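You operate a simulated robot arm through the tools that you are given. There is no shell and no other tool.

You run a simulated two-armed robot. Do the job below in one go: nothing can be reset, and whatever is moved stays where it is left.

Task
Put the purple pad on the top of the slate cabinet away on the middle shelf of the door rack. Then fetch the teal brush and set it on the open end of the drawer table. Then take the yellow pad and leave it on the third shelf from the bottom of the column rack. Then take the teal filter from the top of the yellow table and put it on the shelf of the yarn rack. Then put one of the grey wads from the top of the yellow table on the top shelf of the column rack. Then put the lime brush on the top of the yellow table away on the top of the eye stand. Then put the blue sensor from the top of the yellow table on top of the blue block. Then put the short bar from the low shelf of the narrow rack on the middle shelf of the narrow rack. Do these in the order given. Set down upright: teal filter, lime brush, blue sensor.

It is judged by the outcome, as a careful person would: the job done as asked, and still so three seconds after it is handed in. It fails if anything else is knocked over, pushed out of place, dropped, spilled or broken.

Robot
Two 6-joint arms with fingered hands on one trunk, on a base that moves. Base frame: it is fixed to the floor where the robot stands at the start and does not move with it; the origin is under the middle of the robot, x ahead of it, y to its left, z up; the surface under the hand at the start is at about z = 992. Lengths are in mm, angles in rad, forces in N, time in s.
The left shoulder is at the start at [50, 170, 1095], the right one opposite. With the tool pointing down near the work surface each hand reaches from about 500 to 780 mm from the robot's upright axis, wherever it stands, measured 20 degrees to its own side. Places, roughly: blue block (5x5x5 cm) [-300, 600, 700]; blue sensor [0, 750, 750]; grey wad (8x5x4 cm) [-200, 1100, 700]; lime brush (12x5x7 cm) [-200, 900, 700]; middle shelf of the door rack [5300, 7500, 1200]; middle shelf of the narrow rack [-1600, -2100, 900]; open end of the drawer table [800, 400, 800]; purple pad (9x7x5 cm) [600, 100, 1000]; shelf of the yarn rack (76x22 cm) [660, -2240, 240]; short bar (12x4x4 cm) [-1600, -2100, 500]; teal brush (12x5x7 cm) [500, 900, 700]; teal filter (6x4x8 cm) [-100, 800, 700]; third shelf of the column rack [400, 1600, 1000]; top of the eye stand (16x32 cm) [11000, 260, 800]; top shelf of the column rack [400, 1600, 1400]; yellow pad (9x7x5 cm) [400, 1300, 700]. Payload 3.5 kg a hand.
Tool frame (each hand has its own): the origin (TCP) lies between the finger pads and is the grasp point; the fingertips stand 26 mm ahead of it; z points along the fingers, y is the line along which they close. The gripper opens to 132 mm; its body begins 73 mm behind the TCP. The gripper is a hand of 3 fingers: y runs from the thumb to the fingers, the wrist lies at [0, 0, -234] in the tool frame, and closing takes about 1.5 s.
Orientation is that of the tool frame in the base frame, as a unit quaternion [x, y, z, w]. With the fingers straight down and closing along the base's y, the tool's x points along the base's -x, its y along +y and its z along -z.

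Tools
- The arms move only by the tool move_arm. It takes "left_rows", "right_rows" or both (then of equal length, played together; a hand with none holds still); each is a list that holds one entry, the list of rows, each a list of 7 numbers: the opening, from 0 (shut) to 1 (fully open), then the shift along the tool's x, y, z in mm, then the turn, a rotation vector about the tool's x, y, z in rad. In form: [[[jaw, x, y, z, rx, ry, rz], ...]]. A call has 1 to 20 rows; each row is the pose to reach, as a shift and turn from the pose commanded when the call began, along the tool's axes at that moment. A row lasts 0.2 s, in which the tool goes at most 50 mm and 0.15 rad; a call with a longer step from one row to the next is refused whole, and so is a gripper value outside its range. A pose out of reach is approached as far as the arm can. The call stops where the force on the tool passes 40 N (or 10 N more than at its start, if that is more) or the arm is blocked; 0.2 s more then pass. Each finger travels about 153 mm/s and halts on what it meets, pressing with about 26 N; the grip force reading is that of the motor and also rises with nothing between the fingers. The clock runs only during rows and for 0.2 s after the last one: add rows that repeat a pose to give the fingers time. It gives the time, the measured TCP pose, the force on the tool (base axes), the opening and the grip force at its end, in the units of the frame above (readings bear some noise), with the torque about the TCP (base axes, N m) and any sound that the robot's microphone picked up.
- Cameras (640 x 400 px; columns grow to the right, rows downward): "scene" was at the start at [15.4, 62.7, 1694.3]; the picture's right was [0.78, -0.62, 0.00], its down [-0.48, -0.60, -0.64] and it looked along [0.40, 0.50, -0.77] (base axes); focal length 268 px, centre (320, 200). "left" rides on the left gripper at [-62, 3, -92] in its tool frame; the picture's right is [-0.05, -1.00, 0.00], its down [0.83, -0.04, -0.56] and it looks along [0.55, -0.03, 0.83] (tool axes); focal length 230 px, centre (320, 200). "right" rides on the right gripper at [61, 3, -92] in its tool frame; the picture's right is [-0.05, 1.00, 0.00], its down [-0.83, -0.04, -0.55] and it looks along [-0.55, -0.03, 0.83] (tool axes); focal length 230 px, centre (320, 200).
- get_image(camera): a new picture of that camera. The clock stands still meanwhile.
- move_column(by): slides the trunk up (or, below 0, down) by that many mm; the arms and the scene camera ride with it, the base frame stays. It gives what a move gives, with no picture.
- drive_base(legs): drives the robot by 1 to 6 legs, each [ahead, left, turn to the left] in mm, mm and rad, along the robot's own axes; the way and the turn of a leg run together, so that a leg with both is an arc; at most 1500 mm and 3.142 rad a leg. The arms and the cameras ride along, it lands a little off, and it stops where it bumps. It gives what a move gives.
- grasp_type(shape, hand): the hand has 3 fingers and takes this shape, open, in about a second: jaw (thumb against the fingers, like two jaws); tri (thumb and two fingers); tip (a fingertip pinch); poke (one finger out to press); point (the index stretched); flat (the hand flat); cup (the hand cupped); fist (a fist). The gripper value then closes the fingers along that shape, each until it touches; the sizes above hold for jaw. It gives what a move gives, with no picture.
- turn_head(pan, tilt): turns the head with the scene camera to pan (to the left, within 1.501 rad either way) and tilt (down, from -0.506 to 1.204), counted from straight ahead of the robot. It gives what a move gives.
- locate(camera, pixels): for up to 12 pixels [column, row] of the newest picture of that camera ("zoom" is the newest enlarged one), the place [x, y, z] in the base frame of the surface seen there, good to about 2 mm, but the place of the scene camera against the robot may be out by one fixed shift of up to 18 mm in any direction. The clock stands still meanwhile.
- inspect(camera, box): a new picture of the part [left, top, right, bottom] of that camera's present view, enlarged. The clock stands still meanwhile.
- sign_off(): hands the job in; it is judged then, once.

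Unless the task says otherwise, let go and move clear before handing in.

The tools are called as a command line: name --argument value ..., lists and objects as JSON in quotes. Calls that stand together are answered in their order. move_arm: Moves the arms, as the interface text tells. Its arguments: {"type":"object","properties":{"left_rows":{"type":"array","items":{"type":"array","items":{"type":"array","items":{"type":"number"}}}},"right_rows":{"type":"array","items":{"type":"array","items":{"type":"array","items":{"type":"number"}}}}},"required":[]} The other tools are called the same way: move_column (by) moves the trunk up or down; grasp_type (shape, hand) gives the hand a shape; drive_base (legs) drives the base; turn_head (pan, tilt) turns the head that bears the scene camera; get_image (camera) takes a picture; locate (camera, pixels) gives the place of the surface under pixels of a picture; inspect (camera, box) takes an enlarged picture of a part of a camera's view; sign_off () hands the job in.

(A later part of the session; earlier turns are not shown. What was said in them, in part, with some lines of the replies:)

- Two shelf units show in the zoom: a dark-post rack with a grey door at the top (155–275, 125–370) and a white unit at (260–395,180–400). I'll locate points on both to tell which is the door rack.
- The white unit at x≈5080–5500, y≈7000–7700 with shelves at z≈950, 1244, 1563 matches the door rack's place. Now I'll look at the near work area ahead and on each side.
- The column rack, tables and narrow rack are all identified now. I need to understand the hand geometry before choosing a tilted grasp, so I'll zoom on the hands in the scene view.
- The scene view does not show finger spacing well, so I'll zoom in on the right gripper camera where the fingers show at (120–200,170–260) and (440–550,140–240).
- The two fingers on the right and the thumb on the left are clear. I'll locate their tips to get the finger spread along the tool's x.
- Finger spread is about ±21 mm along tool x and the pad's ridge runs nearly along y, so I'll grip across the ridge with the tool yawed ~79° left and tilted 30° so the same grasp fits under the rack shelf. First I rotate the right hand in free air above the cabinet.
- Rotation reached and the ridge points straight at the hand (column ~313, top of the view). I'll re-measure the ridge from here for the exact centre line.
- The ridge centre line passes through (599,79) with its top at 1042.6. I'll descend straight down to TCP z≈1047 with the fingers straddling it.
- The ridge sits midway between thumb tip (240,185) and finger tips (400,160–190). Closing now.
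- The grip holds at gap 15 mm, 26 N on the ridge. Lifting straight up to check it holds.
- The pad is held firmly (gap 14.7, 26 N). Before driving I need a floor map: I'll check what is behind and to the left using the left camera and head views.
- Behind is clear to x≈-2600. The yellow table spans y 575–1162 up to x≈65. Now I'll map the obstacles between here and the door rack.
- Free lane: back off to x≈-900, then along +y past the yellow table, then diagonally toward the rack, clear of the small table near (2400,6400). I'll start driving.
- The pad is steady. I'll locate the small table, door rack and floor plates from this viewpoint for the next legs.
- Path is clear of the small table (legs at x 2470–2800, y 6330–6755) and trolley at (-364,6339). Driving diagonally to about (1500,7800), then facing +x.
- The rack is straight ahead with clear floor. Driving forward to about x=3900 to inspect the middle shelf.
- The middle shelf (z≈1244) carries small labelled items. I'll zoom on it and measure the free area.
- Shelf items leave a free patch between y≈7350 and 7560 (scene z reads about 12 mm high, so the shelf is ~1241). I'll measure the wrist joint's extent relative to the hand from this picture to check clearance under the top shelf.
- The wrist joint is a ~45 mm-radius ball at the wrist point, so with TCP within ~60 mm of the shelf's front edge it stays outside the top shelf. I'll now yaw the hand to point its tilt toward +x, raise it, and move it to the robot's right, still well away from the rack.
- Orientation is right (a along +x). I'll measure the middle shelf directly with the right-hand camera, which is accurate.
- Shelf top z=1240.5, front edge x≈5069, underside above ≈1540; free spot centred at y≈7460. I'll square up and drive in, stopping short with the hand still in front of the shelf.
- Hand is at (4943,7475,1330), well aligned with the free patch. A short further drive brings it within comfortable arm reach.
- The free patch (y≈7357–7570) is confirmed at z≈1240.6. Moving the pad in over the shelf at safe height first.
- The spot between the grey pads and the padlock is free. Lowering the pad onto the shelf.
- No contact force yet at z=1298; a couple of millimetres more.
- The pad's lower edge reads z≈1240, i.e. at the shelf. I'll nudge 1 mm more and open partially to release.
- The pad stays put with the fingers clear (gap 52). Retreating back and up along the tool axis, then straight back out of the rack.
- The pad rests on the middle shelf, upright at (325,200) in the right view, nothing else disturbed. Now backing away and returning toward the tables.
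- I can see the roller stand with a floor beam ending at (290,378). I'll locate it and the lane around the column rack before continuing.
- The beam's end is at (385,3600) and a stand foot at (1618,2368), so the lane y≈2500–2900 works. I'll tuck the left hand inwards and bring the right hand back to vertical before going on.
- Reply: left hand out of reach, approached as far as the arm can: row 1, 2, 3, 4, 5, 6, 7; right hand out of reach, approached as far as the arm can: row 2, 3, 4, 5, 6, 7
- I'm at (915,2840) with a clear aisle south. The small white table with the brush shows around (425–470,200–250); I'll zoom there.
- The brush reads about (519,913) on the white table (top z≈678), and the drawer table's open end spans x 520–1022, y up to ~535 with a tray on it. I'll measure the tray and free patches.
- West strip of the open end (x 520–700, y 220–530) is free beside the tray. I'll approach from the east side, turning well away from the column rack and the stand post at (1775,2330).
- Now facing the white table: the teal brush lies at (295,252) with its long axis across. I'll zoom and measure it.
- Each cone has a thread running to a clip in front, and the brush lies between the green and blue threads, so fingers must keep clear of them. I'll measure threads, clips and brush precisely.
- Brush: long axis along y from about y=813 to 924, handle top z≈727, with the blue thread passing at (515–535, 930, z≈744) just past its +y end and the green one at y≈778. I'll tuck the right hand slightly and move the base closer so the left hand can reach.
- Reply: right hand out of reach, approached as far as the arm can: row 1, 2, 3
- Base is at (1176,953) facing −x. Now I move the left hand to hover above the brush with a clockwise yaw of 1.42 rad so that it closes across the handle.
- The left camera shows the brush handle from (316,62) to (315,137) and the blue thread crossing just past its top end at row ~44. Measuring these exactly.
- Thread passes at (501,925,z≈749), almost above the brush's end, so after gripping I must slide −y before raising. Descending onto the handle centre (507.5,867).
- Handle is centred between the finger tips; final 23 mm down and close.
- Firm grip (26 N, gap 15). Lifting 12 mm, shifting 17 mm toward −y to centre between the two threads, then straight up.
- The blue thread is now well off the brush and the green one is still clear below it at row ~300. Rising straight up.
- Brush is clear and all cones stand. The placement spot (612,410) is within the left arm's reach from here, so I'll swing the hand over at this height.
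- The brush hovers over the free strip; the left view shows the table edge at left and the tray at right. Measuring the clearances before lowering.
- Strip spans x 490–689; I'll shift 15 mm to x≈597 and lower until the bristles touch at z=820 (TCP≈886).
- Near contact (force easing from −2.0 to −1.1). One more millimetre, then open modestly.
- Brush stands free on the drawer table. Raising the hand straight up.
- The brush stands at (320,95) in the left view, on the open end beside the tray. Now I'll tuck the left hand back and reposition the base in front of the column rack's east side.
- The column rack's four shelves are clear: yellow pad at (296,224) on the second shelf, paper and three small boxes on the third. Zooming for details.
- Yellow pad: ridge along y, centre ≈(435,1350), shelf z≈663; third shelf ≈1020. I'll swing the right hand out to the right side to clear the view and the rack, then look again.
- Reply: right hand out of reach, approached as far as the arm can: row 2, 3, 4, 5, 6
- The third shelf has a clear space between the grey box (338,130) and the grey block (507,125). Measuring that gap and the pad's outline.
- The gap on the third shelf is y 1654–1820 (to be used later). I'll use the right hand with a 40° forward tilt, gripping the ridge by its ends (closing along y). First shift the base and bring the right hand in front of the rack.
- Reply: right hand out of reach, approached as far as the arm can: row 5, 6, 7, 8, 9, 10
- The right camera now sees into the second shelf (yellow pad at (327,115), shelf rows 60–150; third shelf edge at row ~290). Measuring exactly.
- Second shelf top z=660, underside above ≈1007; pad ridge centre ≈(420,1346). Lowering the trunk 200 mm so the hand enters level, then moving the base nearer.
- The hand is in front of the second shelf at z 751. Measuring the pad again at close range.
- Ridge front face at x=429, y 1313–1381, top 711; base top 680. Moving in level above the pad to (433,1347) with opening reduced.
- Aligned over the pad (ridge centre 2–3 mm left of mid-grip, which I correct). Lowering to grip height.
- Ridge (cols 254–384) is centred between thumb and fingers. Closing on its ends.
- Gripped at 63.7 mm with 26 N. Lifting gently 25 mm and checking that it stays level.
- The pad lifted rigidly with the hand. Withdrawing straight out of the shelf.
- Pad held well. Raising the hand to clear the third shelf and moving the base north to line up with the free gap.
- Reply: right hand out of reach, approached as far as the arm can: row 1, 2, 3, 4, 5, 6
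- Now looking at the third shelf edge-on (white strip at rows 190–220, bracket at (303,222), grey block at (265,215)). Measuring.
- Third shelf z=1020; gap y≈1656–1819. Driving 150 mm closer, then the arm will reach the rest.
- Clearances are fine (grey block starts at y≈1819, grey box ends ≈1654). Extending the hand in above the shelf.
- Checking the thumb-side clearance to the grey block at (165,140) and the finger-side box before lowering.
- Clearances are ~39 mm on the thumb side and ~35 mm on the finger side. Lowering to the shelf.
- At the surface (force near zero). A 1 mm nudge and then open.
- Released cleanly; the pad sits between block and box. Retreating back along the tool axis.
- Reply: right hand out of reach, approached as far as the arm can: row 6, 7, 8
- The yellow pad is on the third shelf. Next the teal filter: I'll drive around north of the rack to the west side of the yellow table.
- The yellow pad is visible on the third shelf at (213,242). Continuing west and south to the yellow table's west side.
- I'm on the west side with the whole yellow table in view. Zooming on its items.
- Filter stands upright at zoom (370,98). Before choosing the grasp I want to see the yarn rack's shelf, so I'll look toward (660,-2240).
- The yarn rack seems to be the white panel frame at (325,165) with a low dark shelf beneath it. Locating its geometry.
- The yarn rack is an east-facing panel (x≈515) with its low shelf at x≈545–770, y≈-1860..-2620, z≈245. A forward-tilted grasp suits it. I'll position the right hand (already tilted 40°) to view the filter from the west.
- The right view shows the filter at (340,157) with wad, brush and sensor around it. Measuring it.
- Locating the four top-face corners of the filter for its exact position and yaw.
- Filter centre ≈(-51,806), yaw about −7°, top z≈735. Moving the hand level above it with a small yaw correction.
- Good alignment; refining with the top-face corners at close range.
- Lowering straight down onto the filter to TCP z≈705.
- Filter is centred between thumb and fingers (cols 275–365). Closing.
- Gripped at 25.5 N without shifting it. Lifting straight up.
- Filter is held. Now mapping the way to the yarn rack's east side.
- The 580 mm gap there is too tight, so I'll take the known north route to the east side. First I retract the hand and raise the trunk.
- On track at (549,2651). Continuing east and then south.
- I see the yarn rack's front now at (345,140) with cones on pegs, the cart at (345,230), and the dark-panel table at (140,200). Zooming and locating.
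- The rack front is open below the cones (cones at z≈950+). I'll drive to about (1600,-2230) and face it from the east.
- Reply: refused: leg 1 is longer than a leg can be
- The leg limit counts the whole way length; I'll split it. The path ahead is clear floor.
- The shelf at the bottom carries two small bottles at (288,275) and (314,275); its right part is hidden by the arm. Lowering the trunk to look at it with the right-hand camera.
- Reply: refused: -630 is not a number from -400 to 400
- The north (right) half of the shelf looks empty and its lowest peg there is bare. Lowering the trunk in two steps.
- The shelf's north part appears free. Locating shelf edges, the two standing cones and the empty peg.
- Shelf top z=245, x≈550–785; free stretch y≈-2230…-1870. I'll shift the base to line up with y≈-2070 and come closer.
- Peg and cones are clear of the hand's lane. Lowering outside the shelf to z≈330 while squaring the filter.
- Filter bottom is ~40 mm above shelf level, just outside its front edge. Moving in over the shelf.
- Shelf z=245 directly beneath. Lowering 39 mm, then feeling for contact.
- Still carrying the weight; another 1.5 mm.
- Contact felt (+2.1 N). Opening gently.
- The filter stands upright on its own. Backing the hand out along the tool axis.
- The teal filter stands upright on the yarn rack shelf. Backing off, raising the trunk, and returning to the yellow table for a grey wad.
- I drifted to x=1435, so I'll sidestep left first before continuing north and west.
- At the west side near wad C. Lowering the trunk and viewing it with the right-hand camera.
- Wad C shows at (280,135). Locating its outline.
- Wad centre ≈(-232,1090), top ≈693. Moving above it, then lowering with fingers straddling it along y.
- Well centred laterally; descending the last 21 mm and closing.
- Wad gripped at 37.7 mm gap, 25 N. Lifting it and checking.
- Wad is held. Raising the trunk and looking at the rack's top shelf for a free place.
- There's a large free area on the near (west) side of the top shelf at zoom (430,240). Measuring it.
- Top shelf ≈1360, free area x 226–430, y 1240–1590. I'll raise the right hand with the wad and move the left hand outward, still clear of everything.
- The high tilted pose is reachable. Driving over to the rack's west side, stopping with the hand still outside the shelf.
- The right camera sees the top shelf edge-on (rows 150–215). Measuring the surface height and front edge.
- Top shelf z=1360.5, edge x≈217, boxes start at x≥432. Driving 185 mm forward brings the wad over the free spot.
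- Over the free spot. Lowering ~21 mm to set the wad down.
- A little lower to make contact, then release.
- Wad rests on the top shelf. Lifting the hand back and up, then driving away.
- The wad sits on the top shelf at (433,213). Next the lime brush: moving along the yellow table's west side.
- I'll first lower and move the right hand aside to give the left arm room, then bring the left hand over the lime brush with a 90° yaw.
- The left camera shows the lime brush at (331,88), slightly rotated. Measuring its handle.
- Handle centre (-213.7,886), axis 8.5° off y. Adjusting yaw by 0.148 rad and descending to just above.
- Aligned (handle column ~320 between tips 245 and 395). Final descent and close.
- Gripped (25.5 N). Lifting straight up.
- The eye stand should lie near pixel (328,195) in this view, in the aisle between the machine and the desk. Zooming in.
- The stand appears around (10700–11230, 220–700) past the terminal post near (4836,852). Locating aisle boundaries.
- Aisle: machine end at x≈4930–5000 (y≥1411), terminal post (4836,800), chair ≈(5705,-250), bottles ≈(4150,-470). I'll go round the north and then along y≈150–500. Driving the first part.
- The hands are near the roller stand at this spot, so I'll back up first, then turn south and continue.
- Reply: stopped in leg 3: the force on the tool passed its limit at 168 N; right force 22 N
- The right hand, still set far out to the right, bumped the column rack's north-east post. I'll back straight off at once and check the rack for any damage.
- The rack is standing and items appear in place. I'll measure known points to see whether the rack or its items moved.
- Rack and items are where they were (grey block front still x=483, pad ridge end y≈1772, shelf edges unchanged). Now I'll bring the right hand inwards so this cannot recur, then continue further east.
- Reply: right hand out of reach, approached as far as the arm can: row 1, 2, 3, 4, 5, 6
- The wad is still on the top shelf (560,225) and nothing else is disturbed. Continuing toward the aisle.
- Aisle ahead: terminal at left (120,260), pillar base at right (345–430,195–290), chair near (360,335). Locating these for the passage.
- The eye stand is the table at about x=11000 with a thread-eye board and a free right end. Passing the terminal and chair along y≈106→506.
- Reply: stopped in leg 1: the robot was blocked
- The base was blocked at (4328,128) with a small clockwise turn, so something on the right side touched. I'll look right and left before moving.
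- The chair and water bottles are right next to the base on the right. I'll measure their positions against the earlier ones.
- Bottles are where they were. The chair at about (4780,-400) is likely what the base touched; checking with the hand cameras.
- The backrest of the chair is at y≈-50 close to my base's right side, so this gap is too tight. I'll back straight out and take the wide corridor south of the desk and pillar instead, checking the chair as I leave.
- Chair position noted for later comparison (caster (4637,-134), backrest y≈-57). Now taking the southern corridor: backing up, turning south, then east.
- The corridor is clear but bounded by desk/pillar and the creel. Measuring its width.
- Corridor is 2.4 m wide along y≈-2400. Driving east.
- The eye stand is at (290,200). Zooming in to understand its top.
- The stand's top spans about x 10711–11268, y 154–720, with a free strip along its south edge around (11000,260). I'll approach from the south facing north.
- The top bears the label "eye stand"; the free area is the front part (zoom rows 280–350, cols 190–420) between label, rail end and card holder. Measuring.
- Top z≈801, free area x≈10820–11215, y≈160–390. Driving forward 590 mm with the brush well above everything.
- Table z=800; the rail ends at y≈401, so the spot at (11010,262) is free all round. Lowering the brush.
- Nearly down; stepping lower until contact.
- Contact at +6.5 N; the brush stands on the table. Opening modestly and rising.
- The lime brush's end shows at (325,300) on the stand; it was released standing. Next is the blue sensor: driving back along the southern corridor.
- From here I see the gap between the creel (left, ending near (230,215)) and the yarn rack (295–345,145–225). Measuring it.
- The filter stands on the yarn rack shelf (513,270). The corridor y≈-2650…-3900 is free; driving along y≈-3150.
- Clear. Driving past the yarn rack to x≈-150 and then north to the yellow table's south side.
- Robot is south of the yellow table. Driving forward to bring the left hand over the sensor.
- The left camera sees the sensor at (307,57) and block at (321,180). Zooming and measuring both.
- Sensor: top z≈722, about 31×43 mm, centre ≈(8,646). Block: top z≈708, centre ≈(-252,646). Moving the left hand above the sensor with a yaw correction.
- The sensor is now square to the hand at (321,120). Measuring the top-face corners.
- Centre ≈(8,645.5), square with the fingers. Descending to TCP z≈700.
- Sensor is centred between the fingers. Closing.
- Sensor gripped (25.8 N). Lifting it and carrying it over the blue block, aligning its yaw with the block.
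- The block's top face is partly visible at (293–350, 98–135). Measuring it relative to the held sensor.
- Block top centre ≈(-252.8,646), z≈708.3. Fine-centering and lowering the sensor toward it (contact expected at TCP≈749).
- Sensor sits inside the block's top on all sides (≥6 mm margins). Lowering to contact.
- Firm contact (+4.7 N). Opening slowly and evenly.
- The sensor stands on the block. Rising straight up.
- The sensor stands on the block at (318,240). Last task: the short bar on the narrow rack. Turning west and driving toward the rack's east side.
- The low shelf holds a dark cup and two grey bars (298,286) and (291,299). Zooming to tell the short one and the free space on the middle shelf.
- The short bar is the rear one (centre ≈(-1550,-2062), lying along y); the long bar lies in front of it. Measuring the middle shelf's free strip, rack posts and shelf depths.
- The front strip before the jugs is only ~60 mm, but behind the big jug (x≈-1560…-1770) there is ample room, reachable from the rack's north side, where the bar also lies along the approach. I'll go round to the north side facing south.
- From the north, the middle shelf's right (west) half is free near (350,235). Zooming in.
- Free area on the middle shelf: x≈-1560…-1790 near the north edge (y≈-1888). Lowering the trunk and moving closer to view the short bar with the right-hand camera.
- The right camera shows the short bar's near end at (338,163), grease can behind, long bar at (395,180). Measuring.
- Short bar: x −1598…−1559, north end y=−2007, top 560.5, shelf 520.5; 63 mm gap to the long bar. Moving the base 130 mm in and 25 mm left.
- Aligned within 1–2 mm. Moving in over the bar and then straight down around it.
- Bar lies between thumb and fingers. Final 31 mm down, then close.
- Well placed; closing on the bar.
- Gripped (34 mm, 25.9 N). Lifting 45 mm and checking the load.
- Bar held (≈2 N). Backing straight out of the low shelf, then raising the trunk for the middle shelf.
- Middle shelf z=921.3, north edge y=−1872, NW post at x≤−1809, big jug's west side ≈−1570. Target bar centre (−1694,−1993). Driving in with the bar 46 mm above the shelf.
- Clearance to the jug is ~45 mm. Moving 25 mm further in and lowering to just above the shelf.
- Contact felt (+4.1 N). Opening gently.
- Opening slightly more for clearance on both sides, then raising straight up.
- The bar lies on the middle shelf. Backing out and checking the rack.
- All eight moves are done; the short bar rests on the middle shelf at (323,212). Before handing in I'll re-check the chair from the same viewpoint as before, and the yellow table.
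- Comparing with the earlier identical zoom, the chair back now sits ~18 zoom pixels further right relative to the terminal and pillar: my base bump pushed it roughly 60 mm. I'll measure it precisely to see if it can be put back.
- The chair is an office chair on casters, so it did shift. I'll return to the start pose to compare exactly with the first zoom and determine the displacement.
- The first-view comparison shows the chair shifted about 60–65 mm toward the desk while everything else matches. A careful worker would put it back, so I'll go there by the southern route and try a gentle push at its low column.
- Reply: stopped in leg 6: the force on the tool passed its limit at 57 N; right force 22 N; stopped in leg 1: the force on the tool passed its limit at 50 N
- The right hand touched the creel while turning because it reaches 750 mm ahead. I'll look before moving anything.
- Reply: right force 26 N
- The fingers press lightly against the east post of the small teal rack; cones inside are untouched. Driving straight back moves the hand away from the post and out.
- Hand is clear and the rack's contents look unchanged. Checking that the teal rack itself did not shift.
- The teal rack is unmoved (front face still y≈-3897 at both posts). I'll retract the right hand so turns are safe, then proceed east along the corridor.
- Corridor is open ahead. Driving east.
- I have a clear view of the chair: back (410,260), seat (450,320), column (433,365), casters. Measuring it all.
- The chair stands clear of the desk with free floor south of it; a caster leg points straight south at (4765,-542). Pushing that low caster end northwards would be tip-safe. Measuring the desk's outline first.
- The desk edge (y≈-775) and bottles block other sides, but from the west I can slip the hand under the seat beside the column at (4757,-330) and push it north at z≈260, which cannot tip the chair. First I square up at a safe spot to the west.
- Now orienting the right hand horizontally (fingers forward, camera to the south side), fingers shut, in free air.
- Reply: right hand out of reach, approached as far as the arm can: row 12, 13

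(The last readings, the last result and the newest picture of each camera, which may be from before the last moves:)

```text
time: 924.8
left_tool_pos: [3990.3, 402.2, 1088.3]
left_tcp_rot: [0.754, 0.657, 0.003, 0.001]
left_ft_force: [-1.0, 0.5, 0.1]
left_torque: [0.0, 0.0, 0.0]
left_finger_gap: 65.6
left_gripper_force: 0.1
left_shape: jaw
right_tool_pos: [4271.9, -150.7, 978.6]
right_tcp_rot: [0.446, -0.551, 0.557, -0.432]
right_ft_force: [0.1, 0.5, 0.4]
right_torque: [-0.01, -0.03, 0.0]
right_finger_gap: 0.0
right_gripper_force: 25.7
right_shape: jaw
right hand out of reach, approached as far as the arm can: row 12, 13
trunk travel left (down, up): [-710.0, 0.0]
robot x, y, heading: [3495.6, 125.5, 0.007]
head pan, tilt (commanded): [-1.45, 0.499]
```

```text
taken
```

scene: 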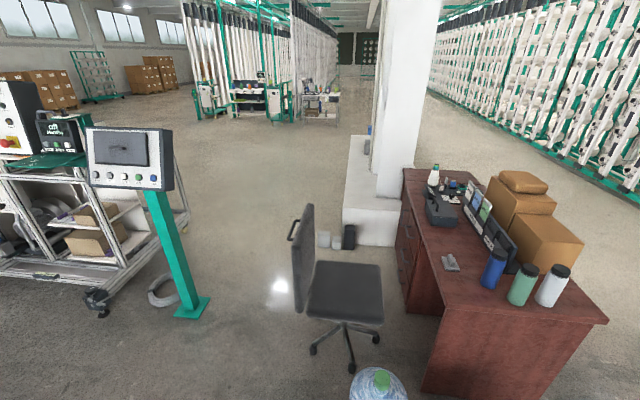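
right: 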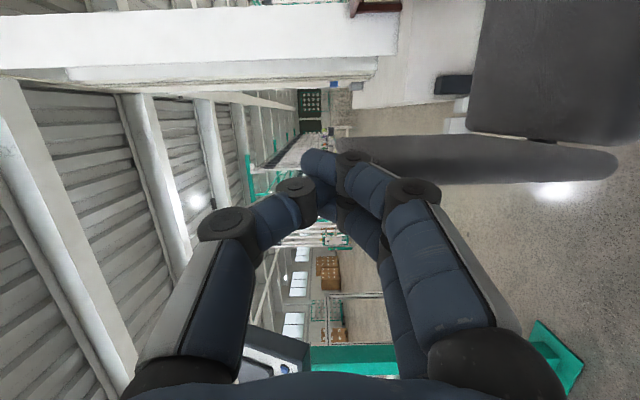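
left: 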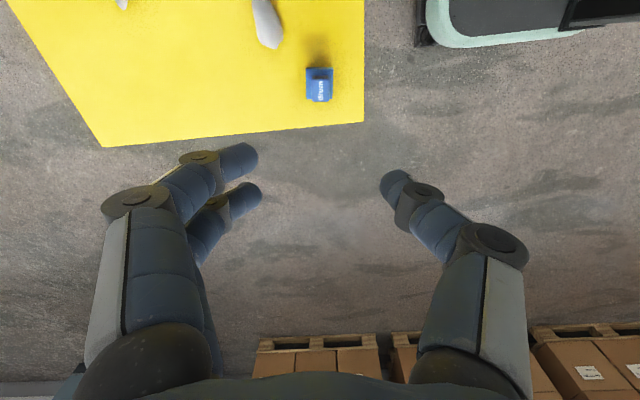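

The hand is horizontal with yaw −0.23, as wanted. Lowering the trunk here, where everything beneath is clear.

move_column --by -400

move_column --by -305

turn_head --pan -0.4 --tilt 0.3

get_image --camera "scene"

get_image --camera "right"

```text
time: 928.6
left_tool_pos: [3989.4, 403.8, 686.4]
left_tcp_rot: [0.754, 0.657, 0.003, 0.001]
left_ft_force: [0.4, -0.4, 0.6]
left_torque: [0.03, 0.0, 0.01]
left_finger_gap: 65.3
left_gripper_force: 0.0
left_shape: jaw
right_tool_pos: [4270.8, -150.2, 578.3]
right_tcp_rot: [0.446, -0.551, 0.558, -0.431]
right_ft_force: [0.4, -1.1, 0.7]
right_torque: [0.0, 0.02, -0.01]
right_finger_gap: 0.1
right_gripper_force: 26.1
right_shape: jaw
trunk travel left (down, up): [-310.0, 400.0]
robot x, y, heading: [3495.5, 121.4, 0.013]
head pan, tilt (commanded): [-1.45, 0.499]
```

```text
time: 931.7
left_tool_pos: [3990.0, 403.0, 382.2]
left_tcp_rot: [0.754, 0.657, 0.004, 0.001]
left_ft_force: [0.1, -0.5, 0.2]
left_torque: [0.04, 0.0, 0.02]
left_finger_gap: 65.1
left_gripper_force: 0.0
left_shape: jaw
right_tool_pos: [4271.5, -150.4, 272.5]
right_tcp_rot: [0.446, -0.552, 0.557, -0.432]
right_ft_force: [-0.1, 0.5, -0.1]
right_torque: [-0.01, 0.01, 0.05]
right_finger_gap: 0.0
right_gripper_force: 26.0
right_shape: jaw
trunk travel left (down, up): [-5.0, 705.0]
robot x, y, heading: [3493.3, 125.4, 0.014]
head pan, tilt (commanded): [-1.45, 0.499]
```

```text
time: 933.0
left_tool_pos: [3990.5, 403.0, 380.9]
left_tcp_rot: [0.754, 0.657, 0.003, 0.0]
left_ft_force: [-1.0, 0.6, -1.2]
left_torque: [-0.03, -0.01, -0.01]
left_finger_gap: 65.5
left_gripper_force: 0.1
left_shape: jaw
right_tool_pos: [4271.4, -151.0, 272.7]
right_tcp_rot: [0.445, -0.551, 0.558, -0.432]
right_ft_force: [-1.5, 0.5, 0.8]
right_torque: [0.02, -0.01, -0.01]
right_finger_gap: 0.2
right_gripper_force: 26.2
right_shape: jaw
trunk travel left (down, up): [-5.0, 705.0]
robot x, y, heading: [3495.9, 125.6, 0.009]
head pan, tilt (commanded): [-0.4, 0.3]
```

```text
taken
```

scene: 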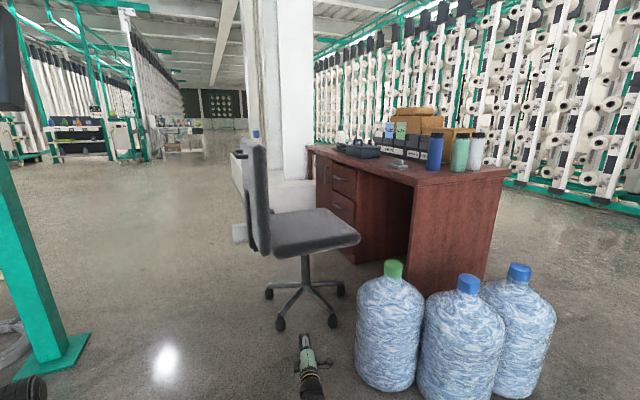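

```text
taken
```

right: 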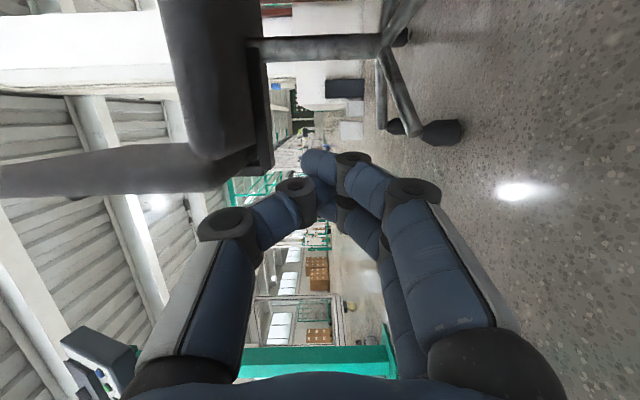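

Both views are clear now: the column shows at (250–380,47) in the right view. Measuring column, hub, legs and seat underside accurately.

locate --camera "right" --pixels '[[290, 47], [330, 47], [360, 47], [330, 39], [330, 55], [385, 45], [400, 95], [440, 130], [395, 126], [402, 38], [262, 100], [230, 90]]'

locate --camera "scene" --pixels '[[305, 268], [270, 293], [281, 323], [333, 320], [340, 290], [355, 238], [278, 250], [262, 150], [393, 270], [410, 300], [305, 290], [247, 220]]'

inspect --camera "scene" --box '[220, 130, 420, 380]'

```text
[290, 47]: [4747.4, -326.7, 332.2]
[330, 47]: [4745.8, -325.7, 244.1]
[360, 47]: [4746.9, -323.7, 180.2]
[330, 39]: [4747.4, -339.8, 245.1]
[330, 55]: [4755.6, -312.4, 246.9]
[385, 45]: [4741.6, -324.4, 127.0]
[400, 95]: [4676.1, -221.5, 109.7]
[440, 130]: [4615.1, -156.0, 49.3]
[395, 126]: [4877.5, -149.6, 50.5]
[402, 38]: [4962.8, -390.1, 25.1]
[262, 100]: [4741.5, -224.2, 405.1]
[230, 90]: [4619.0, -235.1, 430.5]
```

```text
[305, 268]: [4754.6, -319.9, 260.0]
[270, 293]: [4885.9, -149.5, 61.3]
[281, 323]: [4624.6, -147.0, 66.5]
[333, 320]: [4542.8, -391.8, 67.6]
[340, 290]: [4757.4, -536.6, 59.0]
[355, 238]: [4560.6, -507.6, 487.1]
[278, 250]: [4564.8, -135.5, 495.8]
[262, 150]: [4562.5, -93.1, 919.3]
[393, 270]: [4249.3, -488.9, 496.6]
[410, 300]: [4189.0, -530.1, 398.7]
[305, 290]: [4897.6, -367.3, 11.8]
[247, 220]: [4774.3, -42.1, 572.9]
```

```text
1.60 times, centred on (320, 255) of scene
```

zoom: 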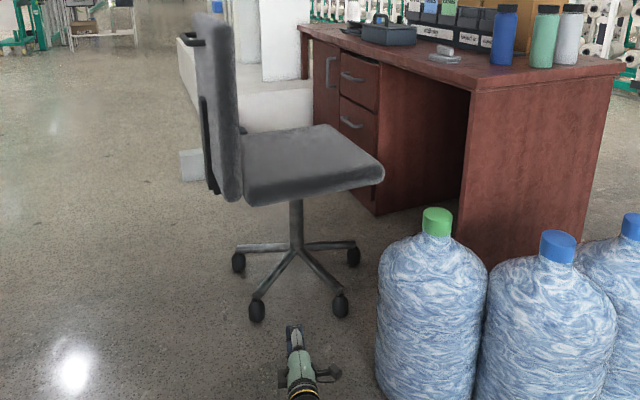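

Column: radius ≈17, centre ≈(4763,-326); seat underside ≥405, legs ≤130, so z≈272 is a safe level. Driving so the hand comes just in front of the column.

drive_base --legs '[[415, -128, -0.012]]'

get_image --camera "right"

get_image --camera "scene"

```text
time: 935.6
left_tool_pos: [4414.3, 268.7, 381.9]
left_tcp_rot: [0.759, 0.651, 0.003, 0.0]
left_ft_force: [0.1, -0.4, 0.2]
left_torque: [-0.02, 0.04, 0.04]
left_finger_gap: 66.0
left_gripper_force: 0.1
left_shape: jaw
right_tool_pos: [4687.0, -289.6, 272.8]
right_tcp_rot: [0.441, -0.555, 0.561, -0.427]
right_ft_force: [-0.3, -0.3, -0.8]
right_torque: [-0.02, 0.0, -0.03]
right_finger_gap: 0.3
right_gripper_force: 26.1
right_shape: jaw
trunk travel left (down, up): [-5.0, 705.0]
robot x, y, heading: [3917.2, -3.0, -0.007]
head pan, tilt (commanded): [-0.4, 0.3]
```

```text
taken
```

right: 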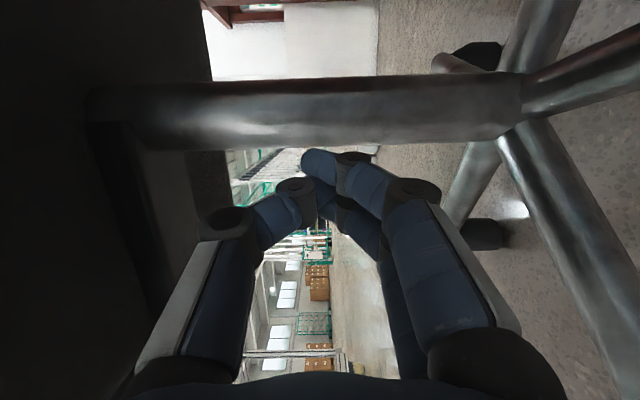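

```text
taken
```

scene: 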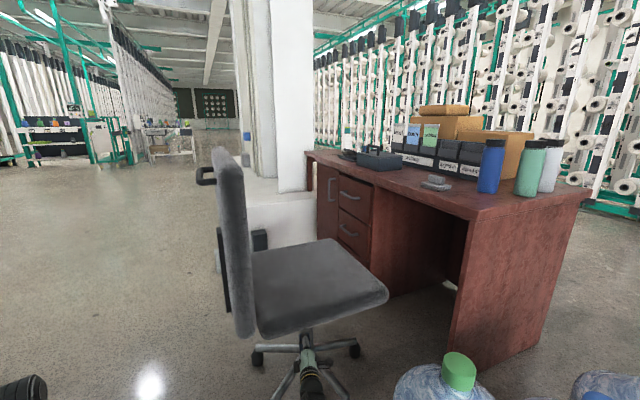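

Hand is under the seat just before the column. Re-measuring the column at close range.

locate --camera "right" --pixels '[[330, 110], [330, 84], [330, 140], [420, 110], [250, 112], [420, 82], [420, 138], [500, 105], [560, 180], [550, 30], [465, 190]]'

```text
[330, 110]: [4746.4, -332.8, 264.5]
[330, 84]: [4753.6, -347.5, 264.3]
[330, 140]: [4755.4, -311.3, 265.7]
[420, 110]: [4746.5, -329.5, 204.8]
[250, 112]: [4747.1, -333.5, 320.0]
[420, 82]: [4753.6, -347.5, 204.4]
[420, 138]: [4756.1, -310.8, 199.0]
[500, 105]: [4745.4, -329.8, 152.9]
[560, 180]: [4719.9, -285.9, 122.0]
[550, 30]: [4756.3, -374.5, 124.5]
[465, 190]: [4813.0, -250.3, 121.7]
```

Column centre ≈(4765,-329.5), radius 18. Shifting the hand 72 mm south first (tips still in front of the column).

move_arm --right_rows '[[[0, 18, 0, 2.6, 0, 0, 0], [0, 36, 0, 5.2, 0, 0, 0], [0, 54, 0, 7.8, 0, 0, 0], [0, 71.6, 0, 10.4, 0, 0, 0], [0, 71.6, 0, 10.4, 0, 0, 0]]]'

get_image --camera "right"

locate --camera "right" --pixels '[[330, 180], [330, 200], [330, 220], [330, 160], [420, 190], [300, 170]]'

```text
time: 936.8
left_tool_pos: [4414.4, 269.0, 382.9]
left_tcp_rot: [0.759, 0.651, 0.003, 0.002]
left_ft_force: [-0.1, -1.0, -0.1]
left_torque: [0.0, 0.01, 0.03]
left_finger_gap: 65.9
left_gripper_force: 0.1
left_shape: jaw
right_tool_pos: [4690.2, -326.0, 282.0]
right_tcp_rot: [-0.432, 0.568, -0.567, 0.412]
right_ft_force: [0.7, 0.5, 0.5]
right_torque: [-0.02, 0.01, -0.01]
right_finger_gap: 0.0
right_gripper_force: 26.5
right_shape: jaw
right hand out of reach, approached as far as the arm can: row 1, 2, 3, 4, 5
trunk travel left (down, up): [-5.0, 705.0]
robot x, y, heading: [3914.7, -1.4, -0.01]
head pan, tilt (commanded): [-0.4, 0.3]
```

```text
taken
```

right: 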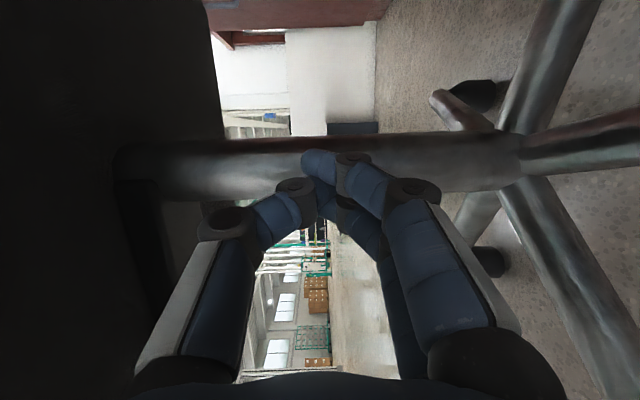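

```text
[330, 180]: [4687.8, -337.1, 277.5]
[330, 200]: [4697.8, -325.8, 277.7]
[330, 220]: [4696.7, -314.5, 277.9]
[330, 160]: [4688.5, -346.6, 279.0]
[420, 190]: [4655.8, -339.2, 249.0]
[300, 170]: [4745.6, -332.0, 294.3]
```

The arm cannot go further sideways in this pose, but a tiny base rotation gives the same shift. Rotating the base −0.045 rad moves the hand ~35 mm south.

drive_base --legs '[[0, 0, -0.05]]'

get_image --camera "right"

locate --camera "right" --pixels '[[250, 190], [250, 210], [250, 235], [470, 200], [460, 170], [460, 225], [330, 165], [480, 195]]'

```text
time: 937.6
left_tool_pos: [4428.1, 244.2, 382.1]
left_tcp_rot: [0.775, 0.632, 0.004, 0.001]
left_ft_force: [-0.7, 0.2, -0.1]
left_torque: [0.02, -0.02, 0.0]
left_finger_gap: 65.6
left_gripper_force: 0.1
left_shape: jaw
right_tool_pos: [4673.6, -365.4, 282.7]
right_tcp_rot: [0.418, -0.577, 0.578, -0.399]
right_ft_force: [-0.5, 0.5, 0.6]
right_torque: [-0.01, 0.02, 0.0]
right_finger_gap: 0.0
right_gripper_force: 25.7
right_shape: jaw
trunk travel left (down, up): [-5.0, 705.0]
robot x, y, heading: [3916.8, -4.4, -0.051]
head pan, tilt (commanded): [-0.4, 0.3]
```

```text
taken
```

right: 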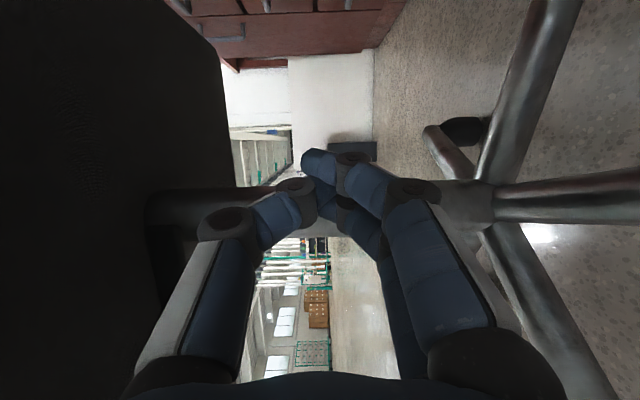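

```text
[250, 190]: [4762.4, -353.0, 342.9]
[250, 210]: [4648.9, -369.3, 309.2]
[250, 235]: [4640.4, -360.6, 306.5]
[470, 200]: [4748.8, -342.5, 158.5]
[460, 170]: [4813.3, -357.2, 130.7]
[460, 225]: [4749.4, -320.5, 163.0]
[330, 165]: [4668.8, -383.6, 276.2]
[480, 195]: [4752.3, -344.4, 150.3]
```

Gap to the column is now ~25 mm sideways. Extending forward along the tool axis to pass beside the column.

move_arm --right_rows '[[[0, 0, 0, 20, 0, 0, 0], [0, 0, 0, 40, 0, 0, 0], [0, 0, 0, 60, 0, 0, 0], [0, 0, 0, 78, 0, 0, 0], [0, 0, 0, 92, 0, 0, 0], [0, 0, 0, 92, 0, 0, 0]]]'

get_image --camera "right"

get_image --camera "scene"

```text
time: 939.0
left_tool_pos: [4427.6, 244.0, 381.9]
left_tcp_rot: [0.775, 0.632, 0.003, 0.001]
left_ft_force: [0.0, -0.3, -0.8]
left_torque: [-0.02, -0.01, -0.01]
left_finger_gap: 65.8
left_gripper_force: 0.0
left_shape: jaw
right_tool_pos: [4760.4, -395.7, 282.1]
right_tcp_rot: [-0.418, 0.578, -0.577, 0.398]
right_ft_force: [0.5, -0.5, 0.0]
right_torque: [-0.04, 0.02, -0.01]
right_finger_gap: 0.0
right_gripper_force: 25.6
right_shape: jaw
trunk travel left (down, up): [-5.0, 705.0]
robot x, y, heading: [3915.5, -1.6, -0.054]
head pan, tilt (commanded): [-0.4, 0.3]
```

```text
taken
```

right: 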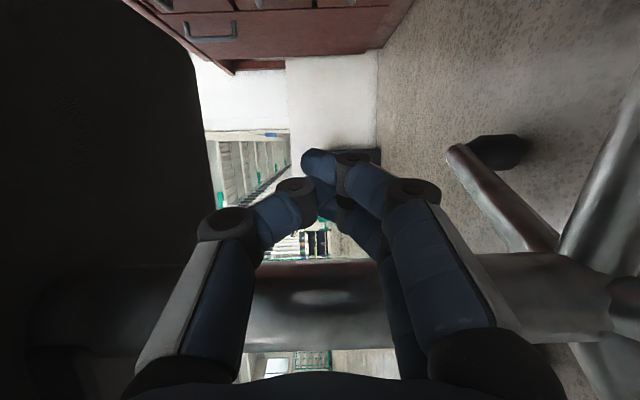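

```text
taken
```

scene: 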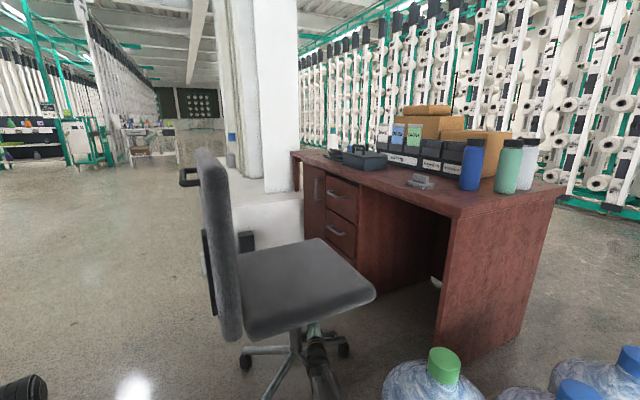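

The hand is beside the column. Moving north to close the ~25 mm gap gently.

move_arm --right_rows '[[[0, -5.7, 0, -2, 0, 0, 0], [0, -11.3, 0, -4, 0, 0, 0], [0, -17, 0, -6, 0, 0, 0], [0, -20.8, 0, -7.3, 0, 0, 0], [0, -20.8, 0, -7.3, 0, 0, 0]]]'

get_image --camera "right"

locate --camera "right" --pixels '[[310, 300], [310, 275], [310, 330], [480, 300], [470, 275]]'

```text
time: 940.2
left_tool_pos: [4426.6, 243.7, 382.5]
left_tcp_rot: [0.775, 0.632, 0.002, 0.001]
left_ft_force: [-1.3, 0.3, 0.4]
left_torque: [-0.01, 0.02, 0.03]
left_finger_gap: 65.6
left_gripper_force: 0.1
left_shape: jaw
right_tool_pos: [4759.0, -374.1, 280.1]
right_tcp_rot: [-0.418, 0.578, -0.577, 0.398]
right_ft_force: [-0.4, -0.5, 0.9]
right_torque: [-0.04, 0.02, 0.01]
right_finger_gap: 0.0
right_gripper_force: 25.3
right_shape: jaw
trunk travel left (down, up): [-5.0, 705.0]
robot x, y, heading: [3914.4, -3.5, -0.053]
head pan, tilt (commanded): [-0.4, 0.3]
```

```text
taken
```

right: 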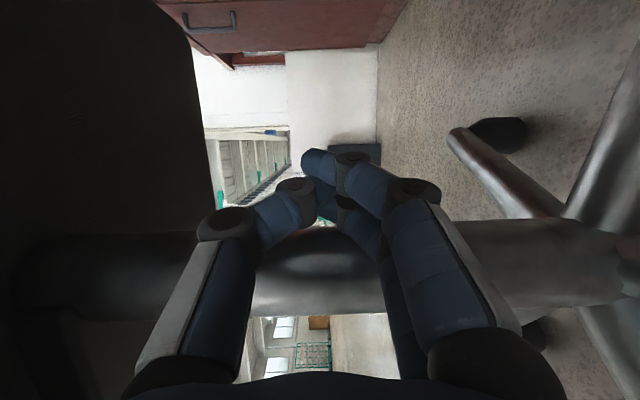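

```text
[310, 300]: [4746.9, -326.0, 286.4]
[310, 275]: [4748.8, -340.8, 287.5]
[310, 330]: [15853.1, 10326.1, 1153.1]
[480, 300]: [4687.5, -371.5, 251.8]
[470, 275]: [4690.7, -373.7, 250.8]
```

About 4–5 mm gap left. Now pushing in small steps with the force watched.

move_arm --right_rows '[[[0, -2.4, 0, -0.8, 0, 0, 0], [0, -4.7, 0, -1.7, 0, 0, 0], [0, -7.1, 0, -2.5, 0, 0, 0], [0, -9.4, 0, -3.3, 0, 0, 0], [0, -11.8, 0, -4.2, 0, 0, 0], [0, -14.2, 0, -5, 0, 0, 0], [0, -14.2, 0, -5, 0, 0, 0]]]'

get_image --camera "right"

locate --camera "right" --pixels '[[310, 285], [310, 270], [310, 300], [500, 245], [540, 215], [500, 130]]'

```text
time: 941.9
left_tool_pos: [4427.2, 244.1, 381.8]
left_tcp_rot: [0.775, 0.632, 0.003, 0.001]
left_ft_force: [-1.0, 0.6, 0.4]
left_torque: [-0.03, 0.0, -0.02]
left_finger_gap: 65.7
left_gripper_force: 0.1
left_shape: jaw
right_tool_pos: [4758.8, -357.9, 280.7]
right_tcp_rot: [0.418, -0.577, 0.577, -0.399]
right_ft_force: [-1.1, -3.3, 0.2]
right_torque: [-0.04, 0.03, 0.02]
right_finger_gap: 0.0
right_gripper_force: 25.6
right_shape: jaw
trunk travel left (down, up): [-5.0, 705.0]
robot x, y, heading: [3919.1, -1.0, -0.052]
head pan, tilt (commanded): [-0.4, 0.3]
```

```text
taken
```

right: 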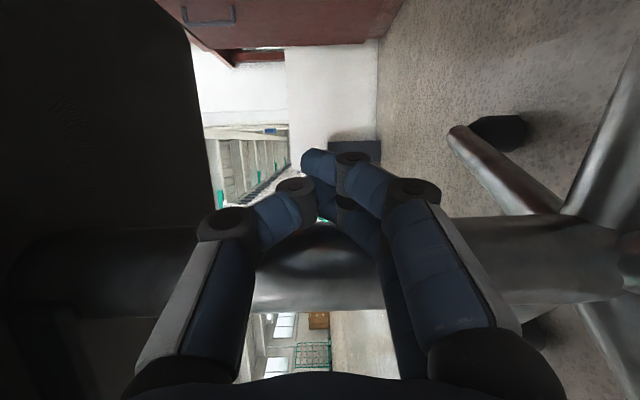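

```text
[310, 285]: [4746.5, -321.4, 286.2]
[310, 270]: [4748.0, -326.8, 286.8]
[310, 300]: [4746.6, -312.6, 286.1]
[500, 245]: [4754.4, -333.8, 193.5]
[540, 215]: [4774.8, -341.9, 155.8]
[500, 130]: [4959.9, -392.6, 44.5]
```

The chair rolls with only ~3 N, so it moves easily. Continuing slowly another 30 mm.

move_arm --right_rows '[[[0, -2.4, 0, -0.8, 0, 0, 0], [0, -4.7, 0, -1.7, 0, 0, 0], [0, -7.1, 0, -2.5, 0, 0, 0], [0, -9.4, 0, -3.3, 0, 0, 0], [0, -11.8, 0, -4.2, 0, 0, 0], [0, -14.2, 0, -5, 0, 0, 0], [0, -16.5, 0, -5.8, 0, 0, 0], [0, -18.9, 0, -6.7, 0, 0, 0], [0, -21.2, 0, -7.5, 0, 0, 0], [0, -23.6, 0, -8.3, 0, 0, 0], [0, -26, 0, -9.2, 0, 0, 0], [0, -28.3, 0, -10, 0, 0, 0], [0, -28.3, 0, -10, 0, 0, 0]]]'

get_image --camera "right"

locate --camera "right" --pixels '[[310, 285], [310, 270], [310, 300], [500, 245], [540, 215], [500, 130], [500, 300]]'

get_image --camera "scene"

```text
time: 944.6
left_tool_pos: [4427.1, 245.0, 382.6]
left_tcp_rot: [0.775, 0.632, 0.003, 0.0]
left_ft_force: [0.1, 0.8, 0.5]
left_torque: [-0.01, 0.03, -0.01]
left_finger_gap: 65.7
left_gripper_force: 0.0
left_shape: jaw
right_tool_pos: [4759.9, -327.9, 279.4]
right_tcp_rot: [0.417, -0.577, 0.578, -0.398]
right_ft_force: [-0.9, -3.4, 1.6]
right_torque: [-0.05, 0.03, 0.0]
right_finger_gap: 0.1
right_gripper_force: 26.3
right_shape: jaw
trunk travel left (down, up): [-5.0, 705.0]
robot x, y, heading: [3917.6, -3.1, -0.055]
head pan, tilt (commanded): [-0.4, 0.3]
```

```text
taken
```

right: 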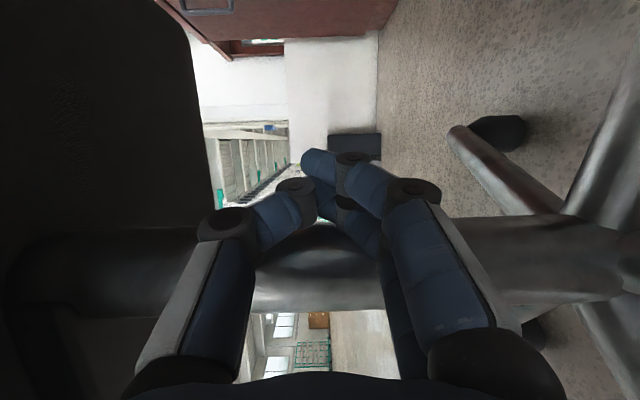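

```text
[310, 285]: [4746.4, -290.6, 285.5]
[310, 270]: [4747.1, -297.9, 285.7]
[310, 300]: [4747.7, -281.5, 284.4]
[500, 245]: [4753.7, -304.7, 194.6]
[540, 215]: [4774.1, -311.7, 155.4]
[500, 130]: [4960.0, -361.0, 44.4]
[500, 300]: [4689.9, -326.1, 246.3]
```

```text
taken
```

scene: 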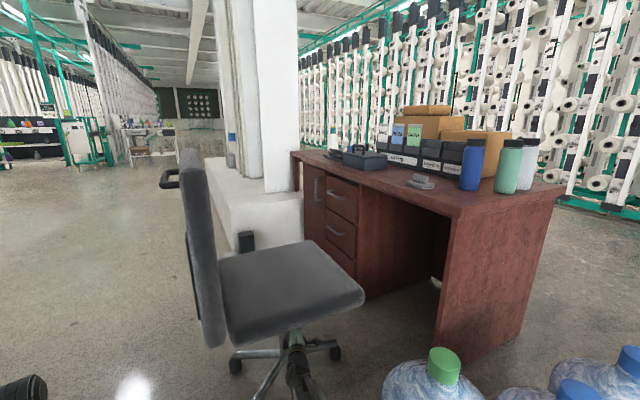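

The chair follows exactly (E-caster y −392.6 → −361.0, x unchanged); it has moved 40 mm of the ~61 mm needed. Pushing the remaining ~21 mm slowly.

move_arm --right_rows '[[[0, -2.4, 0, -0.8, 0, 0, 0], [0, -4.7, 0, -1.7, 0, 0, 0], [0, -7.1, 0, -2.5, 0, 0, 0], [0, -9.4, 0, -3.3, 0, 0, 0], [0, -11.8, 0, -4.2, 0, 0, 0], [0, -14.2, 0, -5, 0, 0, 0], [0, -16.5, 0, -5.8, 0, 0, 0], [0, -18.9, 0, -6.7, 0, 0, 0], [0, -20, 0, -7.1, 0, 0, 0], [0, -20, 0, -7.1, 0, 0, 0]]]'

get_image --camera "right"

locate --camera "right" --pixels '[[310, 285], [310, 270], [310, 300], [500, 245], [540, 215], [500, 130]]'

```text
time: 946.9
left_tool_pos: [4427.2, 243.1, 383.2]
left_tcp_rot: [0.775, 0.632, 0.004, 0.001]
left_ft_force: [-0.6, 0.3, 0.7]
left_torque: [0.02, -0.02, -0.01]
left_finger_gap: 65.7
left_gripper_force: 0.0
left_shape: jaw
right_tool_pos: [4759.1, -313.3, 280.7]
right_tcp_rot: [0.415, -0.579, 0.579, -0.397]
right_ft_force: [-1.4, -29.1, 2.1]
right_torque: [-0.46, -0.02, -0.11]
right_finger_gap: 0.0
right_gripper_force: 25.9
right_shape: jaw
trunk travel left (down, up): [-5.0, 705.0]
robot x, y, heading: [3917.0, -5.2, -0.054]
head pan, tilt (commanded): [-0.4, 0.3]
```

```text
taken
```

right: 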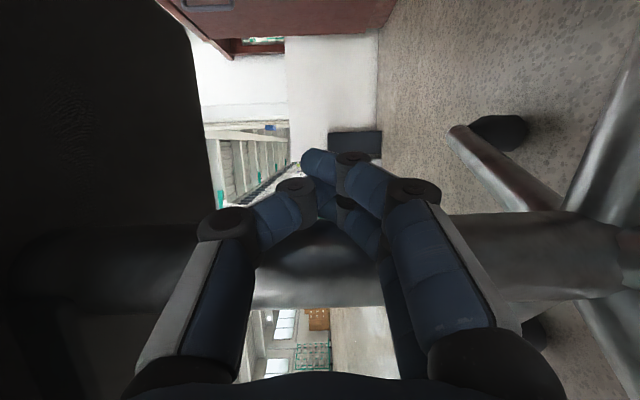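

```text
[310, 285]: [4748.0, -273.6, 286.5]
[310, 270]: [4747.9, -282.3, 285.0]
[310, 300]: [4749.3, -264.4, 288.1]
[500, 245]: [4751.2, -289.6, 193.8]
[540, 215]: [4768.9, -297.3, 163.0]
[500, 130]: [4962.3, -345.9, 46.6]
```

Resistance rose to 29 N after about 56 mm, close to my 61±8 mm estimate, so I stop pushing here. Backing the hand off southwards and checking that the chair stays.

move_arm --right_rows '[[[0, 4, 0, 1.4, 0, 0, 0], [0, 9, 0, 3.2, 0, 0, 0], [0, 15, 0, 5.3, 0, 0, 0], [0, 22, 0, 7.8, 0, 0, 0], [0, 26, 0, 9.2, 0, 0, 0], [0, 26, 0, 9.2, 0, 0, 0]]]'

get_image --camera "right"

locate --camera "right" --pixels '[[310, 310], [310, 290], [310, 335], [500, 150], [500, 270]]'

get_image --camera "scene"

```text
time: 948.2
left_tool_pos: [4427.8, 243.8, 381.4]
left_tcp_rot: [0.775, 0.632, 0.003, 0.001]
left_ft_force: [-0.6, 0.2, 0.5]
left_torque: [0.02, 0.0, -0.02]
left_finger_gap: 65.7
left_gripper_force: 0.1
left_shape: jaw
right_tool_pos: [4759.4, -335.4, 280.1]
right_tcp_rot: [-0.418, 0.578, -0.577, 0.398]
right_ft_force: [0.1, 0.5, 0.4]
right_torque: [-0.02, 0.02, 0.03]
right_finger_gap: 0.0
right_gripper_force: 26.1
right_shape: jaw
trunk travel left (down, up): [-5.0, 705.0]
robot x, y, heading: [3917.1, -1.4, -0.056]
head pan, tilt (commanded): [-0.4, 0.3]
```

```text
taken
```

right: 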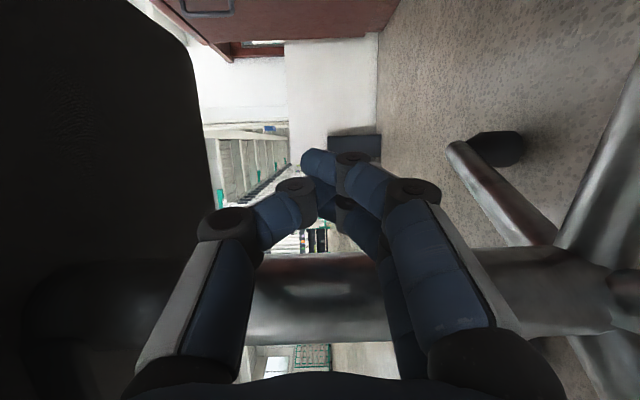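

```text
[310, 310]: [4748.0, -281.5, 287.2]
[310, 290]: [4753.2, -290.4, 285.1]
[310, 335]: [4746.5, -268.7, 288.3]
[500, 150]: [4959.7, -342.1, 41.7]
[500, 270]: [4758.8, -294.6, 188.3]
```

```text
taken
```

scene: 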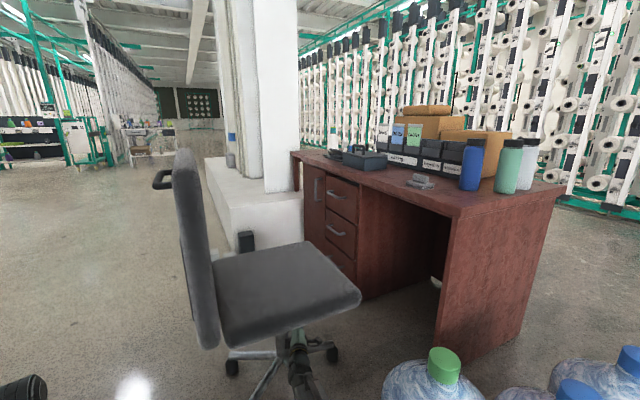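

The chair stays put, upright, column now at y≈-272 (moved back ~57 mm). Withdrawing the hand along its axis and then backing the base away.

move_arm --right_rows '[[[0, 0, 0, -20, 0, 0, 0], [0, 0, 0, -40, 0, 0, 0], [0, 0, 0, -60, 0, 0, 0], [0, 0, 0, -60, 0, 0, 0]]]'

drive_base --legs '[[-420, 0, 0]]'

get_image --camera "scene"

```text
time: 949.2
left_tool_pos: [4428.3, 243.2, 381.3]
left_tcp_rot: [0.775, 0.632, 0.003, 0.002]
left_ft_force: [0.1, 1.3, 0.5]
left_torque: [-0.02, 0.0, 0.01]
left_finger_gap: 65.7
left_gripper_force: 0.1
left_shape: jaw
right_tool_pos: [4703.6, -314.9, 279.9]
right_tcp_rot: [0.418, -0.577, 0.577, -0.399]
right_ft_force: [0.5, 0.9, -0.5]
right_torque: [0.01, -0.01, 0.0]
right_finger_gap: 0.0
right_gripper_force: 26.4
right_shape: jaw
trunk travel left (down, up): [-5.0, 705.0]
robot x, y, heading: [3918.5, -1.0, -0.057]
head pan, tilt (commanded): [-0.4, 0.3]
```

```text
time: 951.8
left_tool_pos: [4012.2, 265.9, 381.4]
left_tcp_rot: [0.776, 0.631, 0.003, 0.0]
left_ft_force: [-0.3, 0.1, -0.5]
left_torque: [-0.01, 0.0, -0.01]
left_finger_gap: 65.8
left_gripper_force: 0.1
left_shape: jaw
right_tool_pos: [4285.9, -293.4, 282.0]
right_tcp_rot: [-0.417, 0.578, -0.577, 0.398]
right_ft_force: [0.2, 0.3, 0.1]
right_torque: [0.02, 0.0, 0.0]
right_finger_gap: 0.0
right_gripper_force: 25.7
right_shape: jaw
trunk travel left (down, up): [-5.0, 705.0]
robot x, y, heading: [3499.5, 18.3, -0.053]
head pan, tilt (commanded): [-0.4, 0.3]
```

```text
taken
```

scene: 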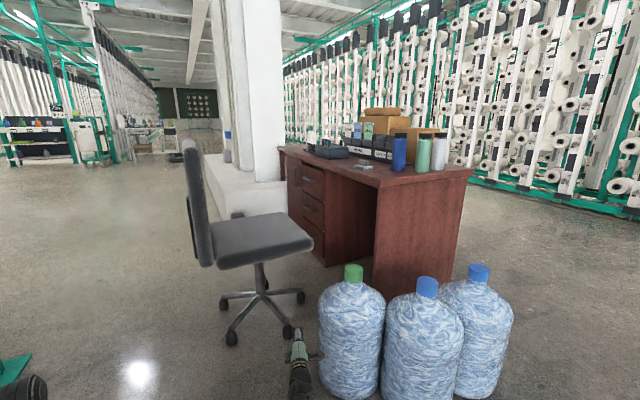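

The chair stands back near its original place with bottles and desk untouched. I'll move fully clear and take a last look.

drive_base --legs '[[-500, 0, 0]]'

move_column --by 400

turn_head --pan -0.2 --tilt 0.25

get_image --camera "scene"

inspect --camera "scene" --box '[180, 110, 260, 170]'

```text
time: 954.8
left_tool_pos: [3513.5, 294.6, 382.3]
left_tcp_rot: [0.776, 0.631, 0.003, 0.001]
left_ft_force: [0.6, 0.6, -0.2]
left_torque: [0.0, 0.04, 0.04]
left_finger_gap: 65.5
left_gripper_force: 0.0
left_shape: jaw
right_tool_pos: [3789.7, -265.5, 282.1]
right_tcp_rot: [-0.417, 0.578, -0.577, 0.399]
right_ft_force: [0.5, -0.6, -0.3]
right_torque: [-0.04, 0.01, -0.03]
right_finger_gap: 0.0
right_gripper_force: 25.7
right_shape: jaw
trunk travel left (down, up): [-5.0, 705.0]
robot x, y, heading: [3003.5, 51.0, -0.055]
head pan, tilt (commanded): [-0.4, 0.3]
```

```text
time: 958.6
left_tool_pos: [3513.4, 294.1, 782.7]
left_tcp_rot: [0.776, 0.631, 0.002, 0.001]
left_ft_force: [0.5, -0.4, -0.6]
left_torque: [0.0, 0.02, -0.01]
left_finger_gap: 65.5
left_gripper_force: 0.1
left_shape: jaw
right_tool_pos: [3789.4, -264.8, 679.7]
right_tcp_rot: [-0.417, 0.578, -0.577, 0.398]
right_ft_force: [-0.3, 0.4, 0.4]
right_torque: [0.01, 0.01, 0.02]
right_finger_gap: 0.1
right_gripper_force: 25.8
right_shape: jaw
trunk travel left (down, up): [-405.0, 305.0]
robot x, y, heading: [3001.9, 45.5, -0.056]
head pan, tilt (commanded): [-0.4, 0.3]
```

```text
time: 959.3
left_tool_pos: [3514.3, 293.7, 782.7]
left_tcp_rot: [0.775, 0.631, 0.003, 0.001]
left_ft_force: [-0.2, -0.3, -0.4]
left_torque: [-0.01, 0.02, 0.01]
left_finger_gap: 65.6
left_gripper_force: 0.2
left_shape: jaw
right_tool_pos: [3788.3, -264.7, 683.3]
right_tcp_rot: [-0.418, 0.577, -0.577, 0.399]
right_ft_force: [-0.8, 0.1, 0.0]
right_torque: [0.02, -0.01, -0.01]
right_finger_gap: 0.2
right_gripper_force: 26.1
right_shape: jaw
trunk travel left (down, up): [-405.0, 305.0]
robot x, y, heading: [2999.0, 48.8, -0.057]
head pan, tilt (commanded): [-0.201, 0.25]
```

```text
taken
```

scene: 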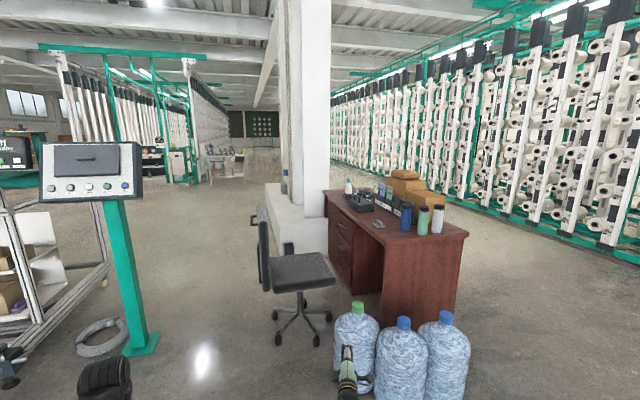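

```text
6.67 times, centred on (220, 140) of scene
```

zoom: 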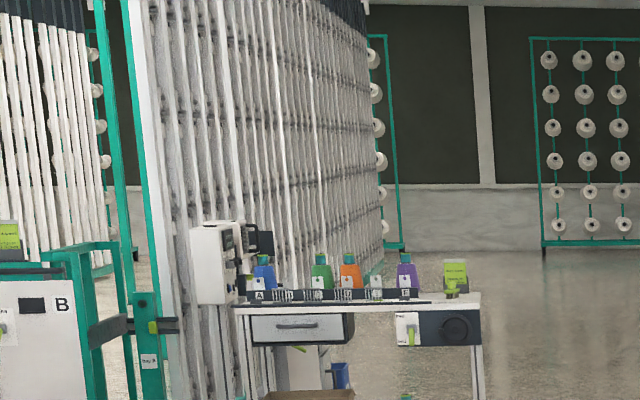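

The lime brush shows on the eye stand at zoom (452,289), the chair is back and upright, the hands are empty and clear. All eight placements are done in order, so I'm handing in.

sign_off

```text
The job is handed in.
```

All eight moves are done in order and handed in, but the robot bumped three things on the way, and one of them, an office chair, was moved.

**Where things are now**

| Item | Place |
|---|---|
| Purple pad | Middle shelf of the door rack |
| Teal brush | Open end of the drawer table, beside the tray |
| Yellow pad | Third shelf of the column rack |
| Teal filter | Shelf of the yarn rack, upright |
| One grey wad | Top shelf of the column rack |
| Lime brush | Top of the eye stand. It stood upright at release; afterwards I could only see its end. |
| Blue sensor | On top of the blue block, upright |
| Short bar | Middle shelf of the narrow rack |

**Bumps along the way**

- **Column rack:** the right hand hit its north-east post with about 168 N. Points I measured afterwards on the rack and its items were where they had been, to within a few millimetres.
- **Office chair by the desk:** the base pushed it about 60 mm towards the desk. I pushed it back about 57 mm at the column under its seat. That should be within about a centimetre of its old spot sideways. I could not measure the front-to-back position that closely. I did not re-check it from the start position.
- **Small teal rack by the creel:** the right hand pressed on one post with about 57 N. The front posts measured in line and the cones inside looked undisturbed.

Nothing was dropped or knocked over that I could see.
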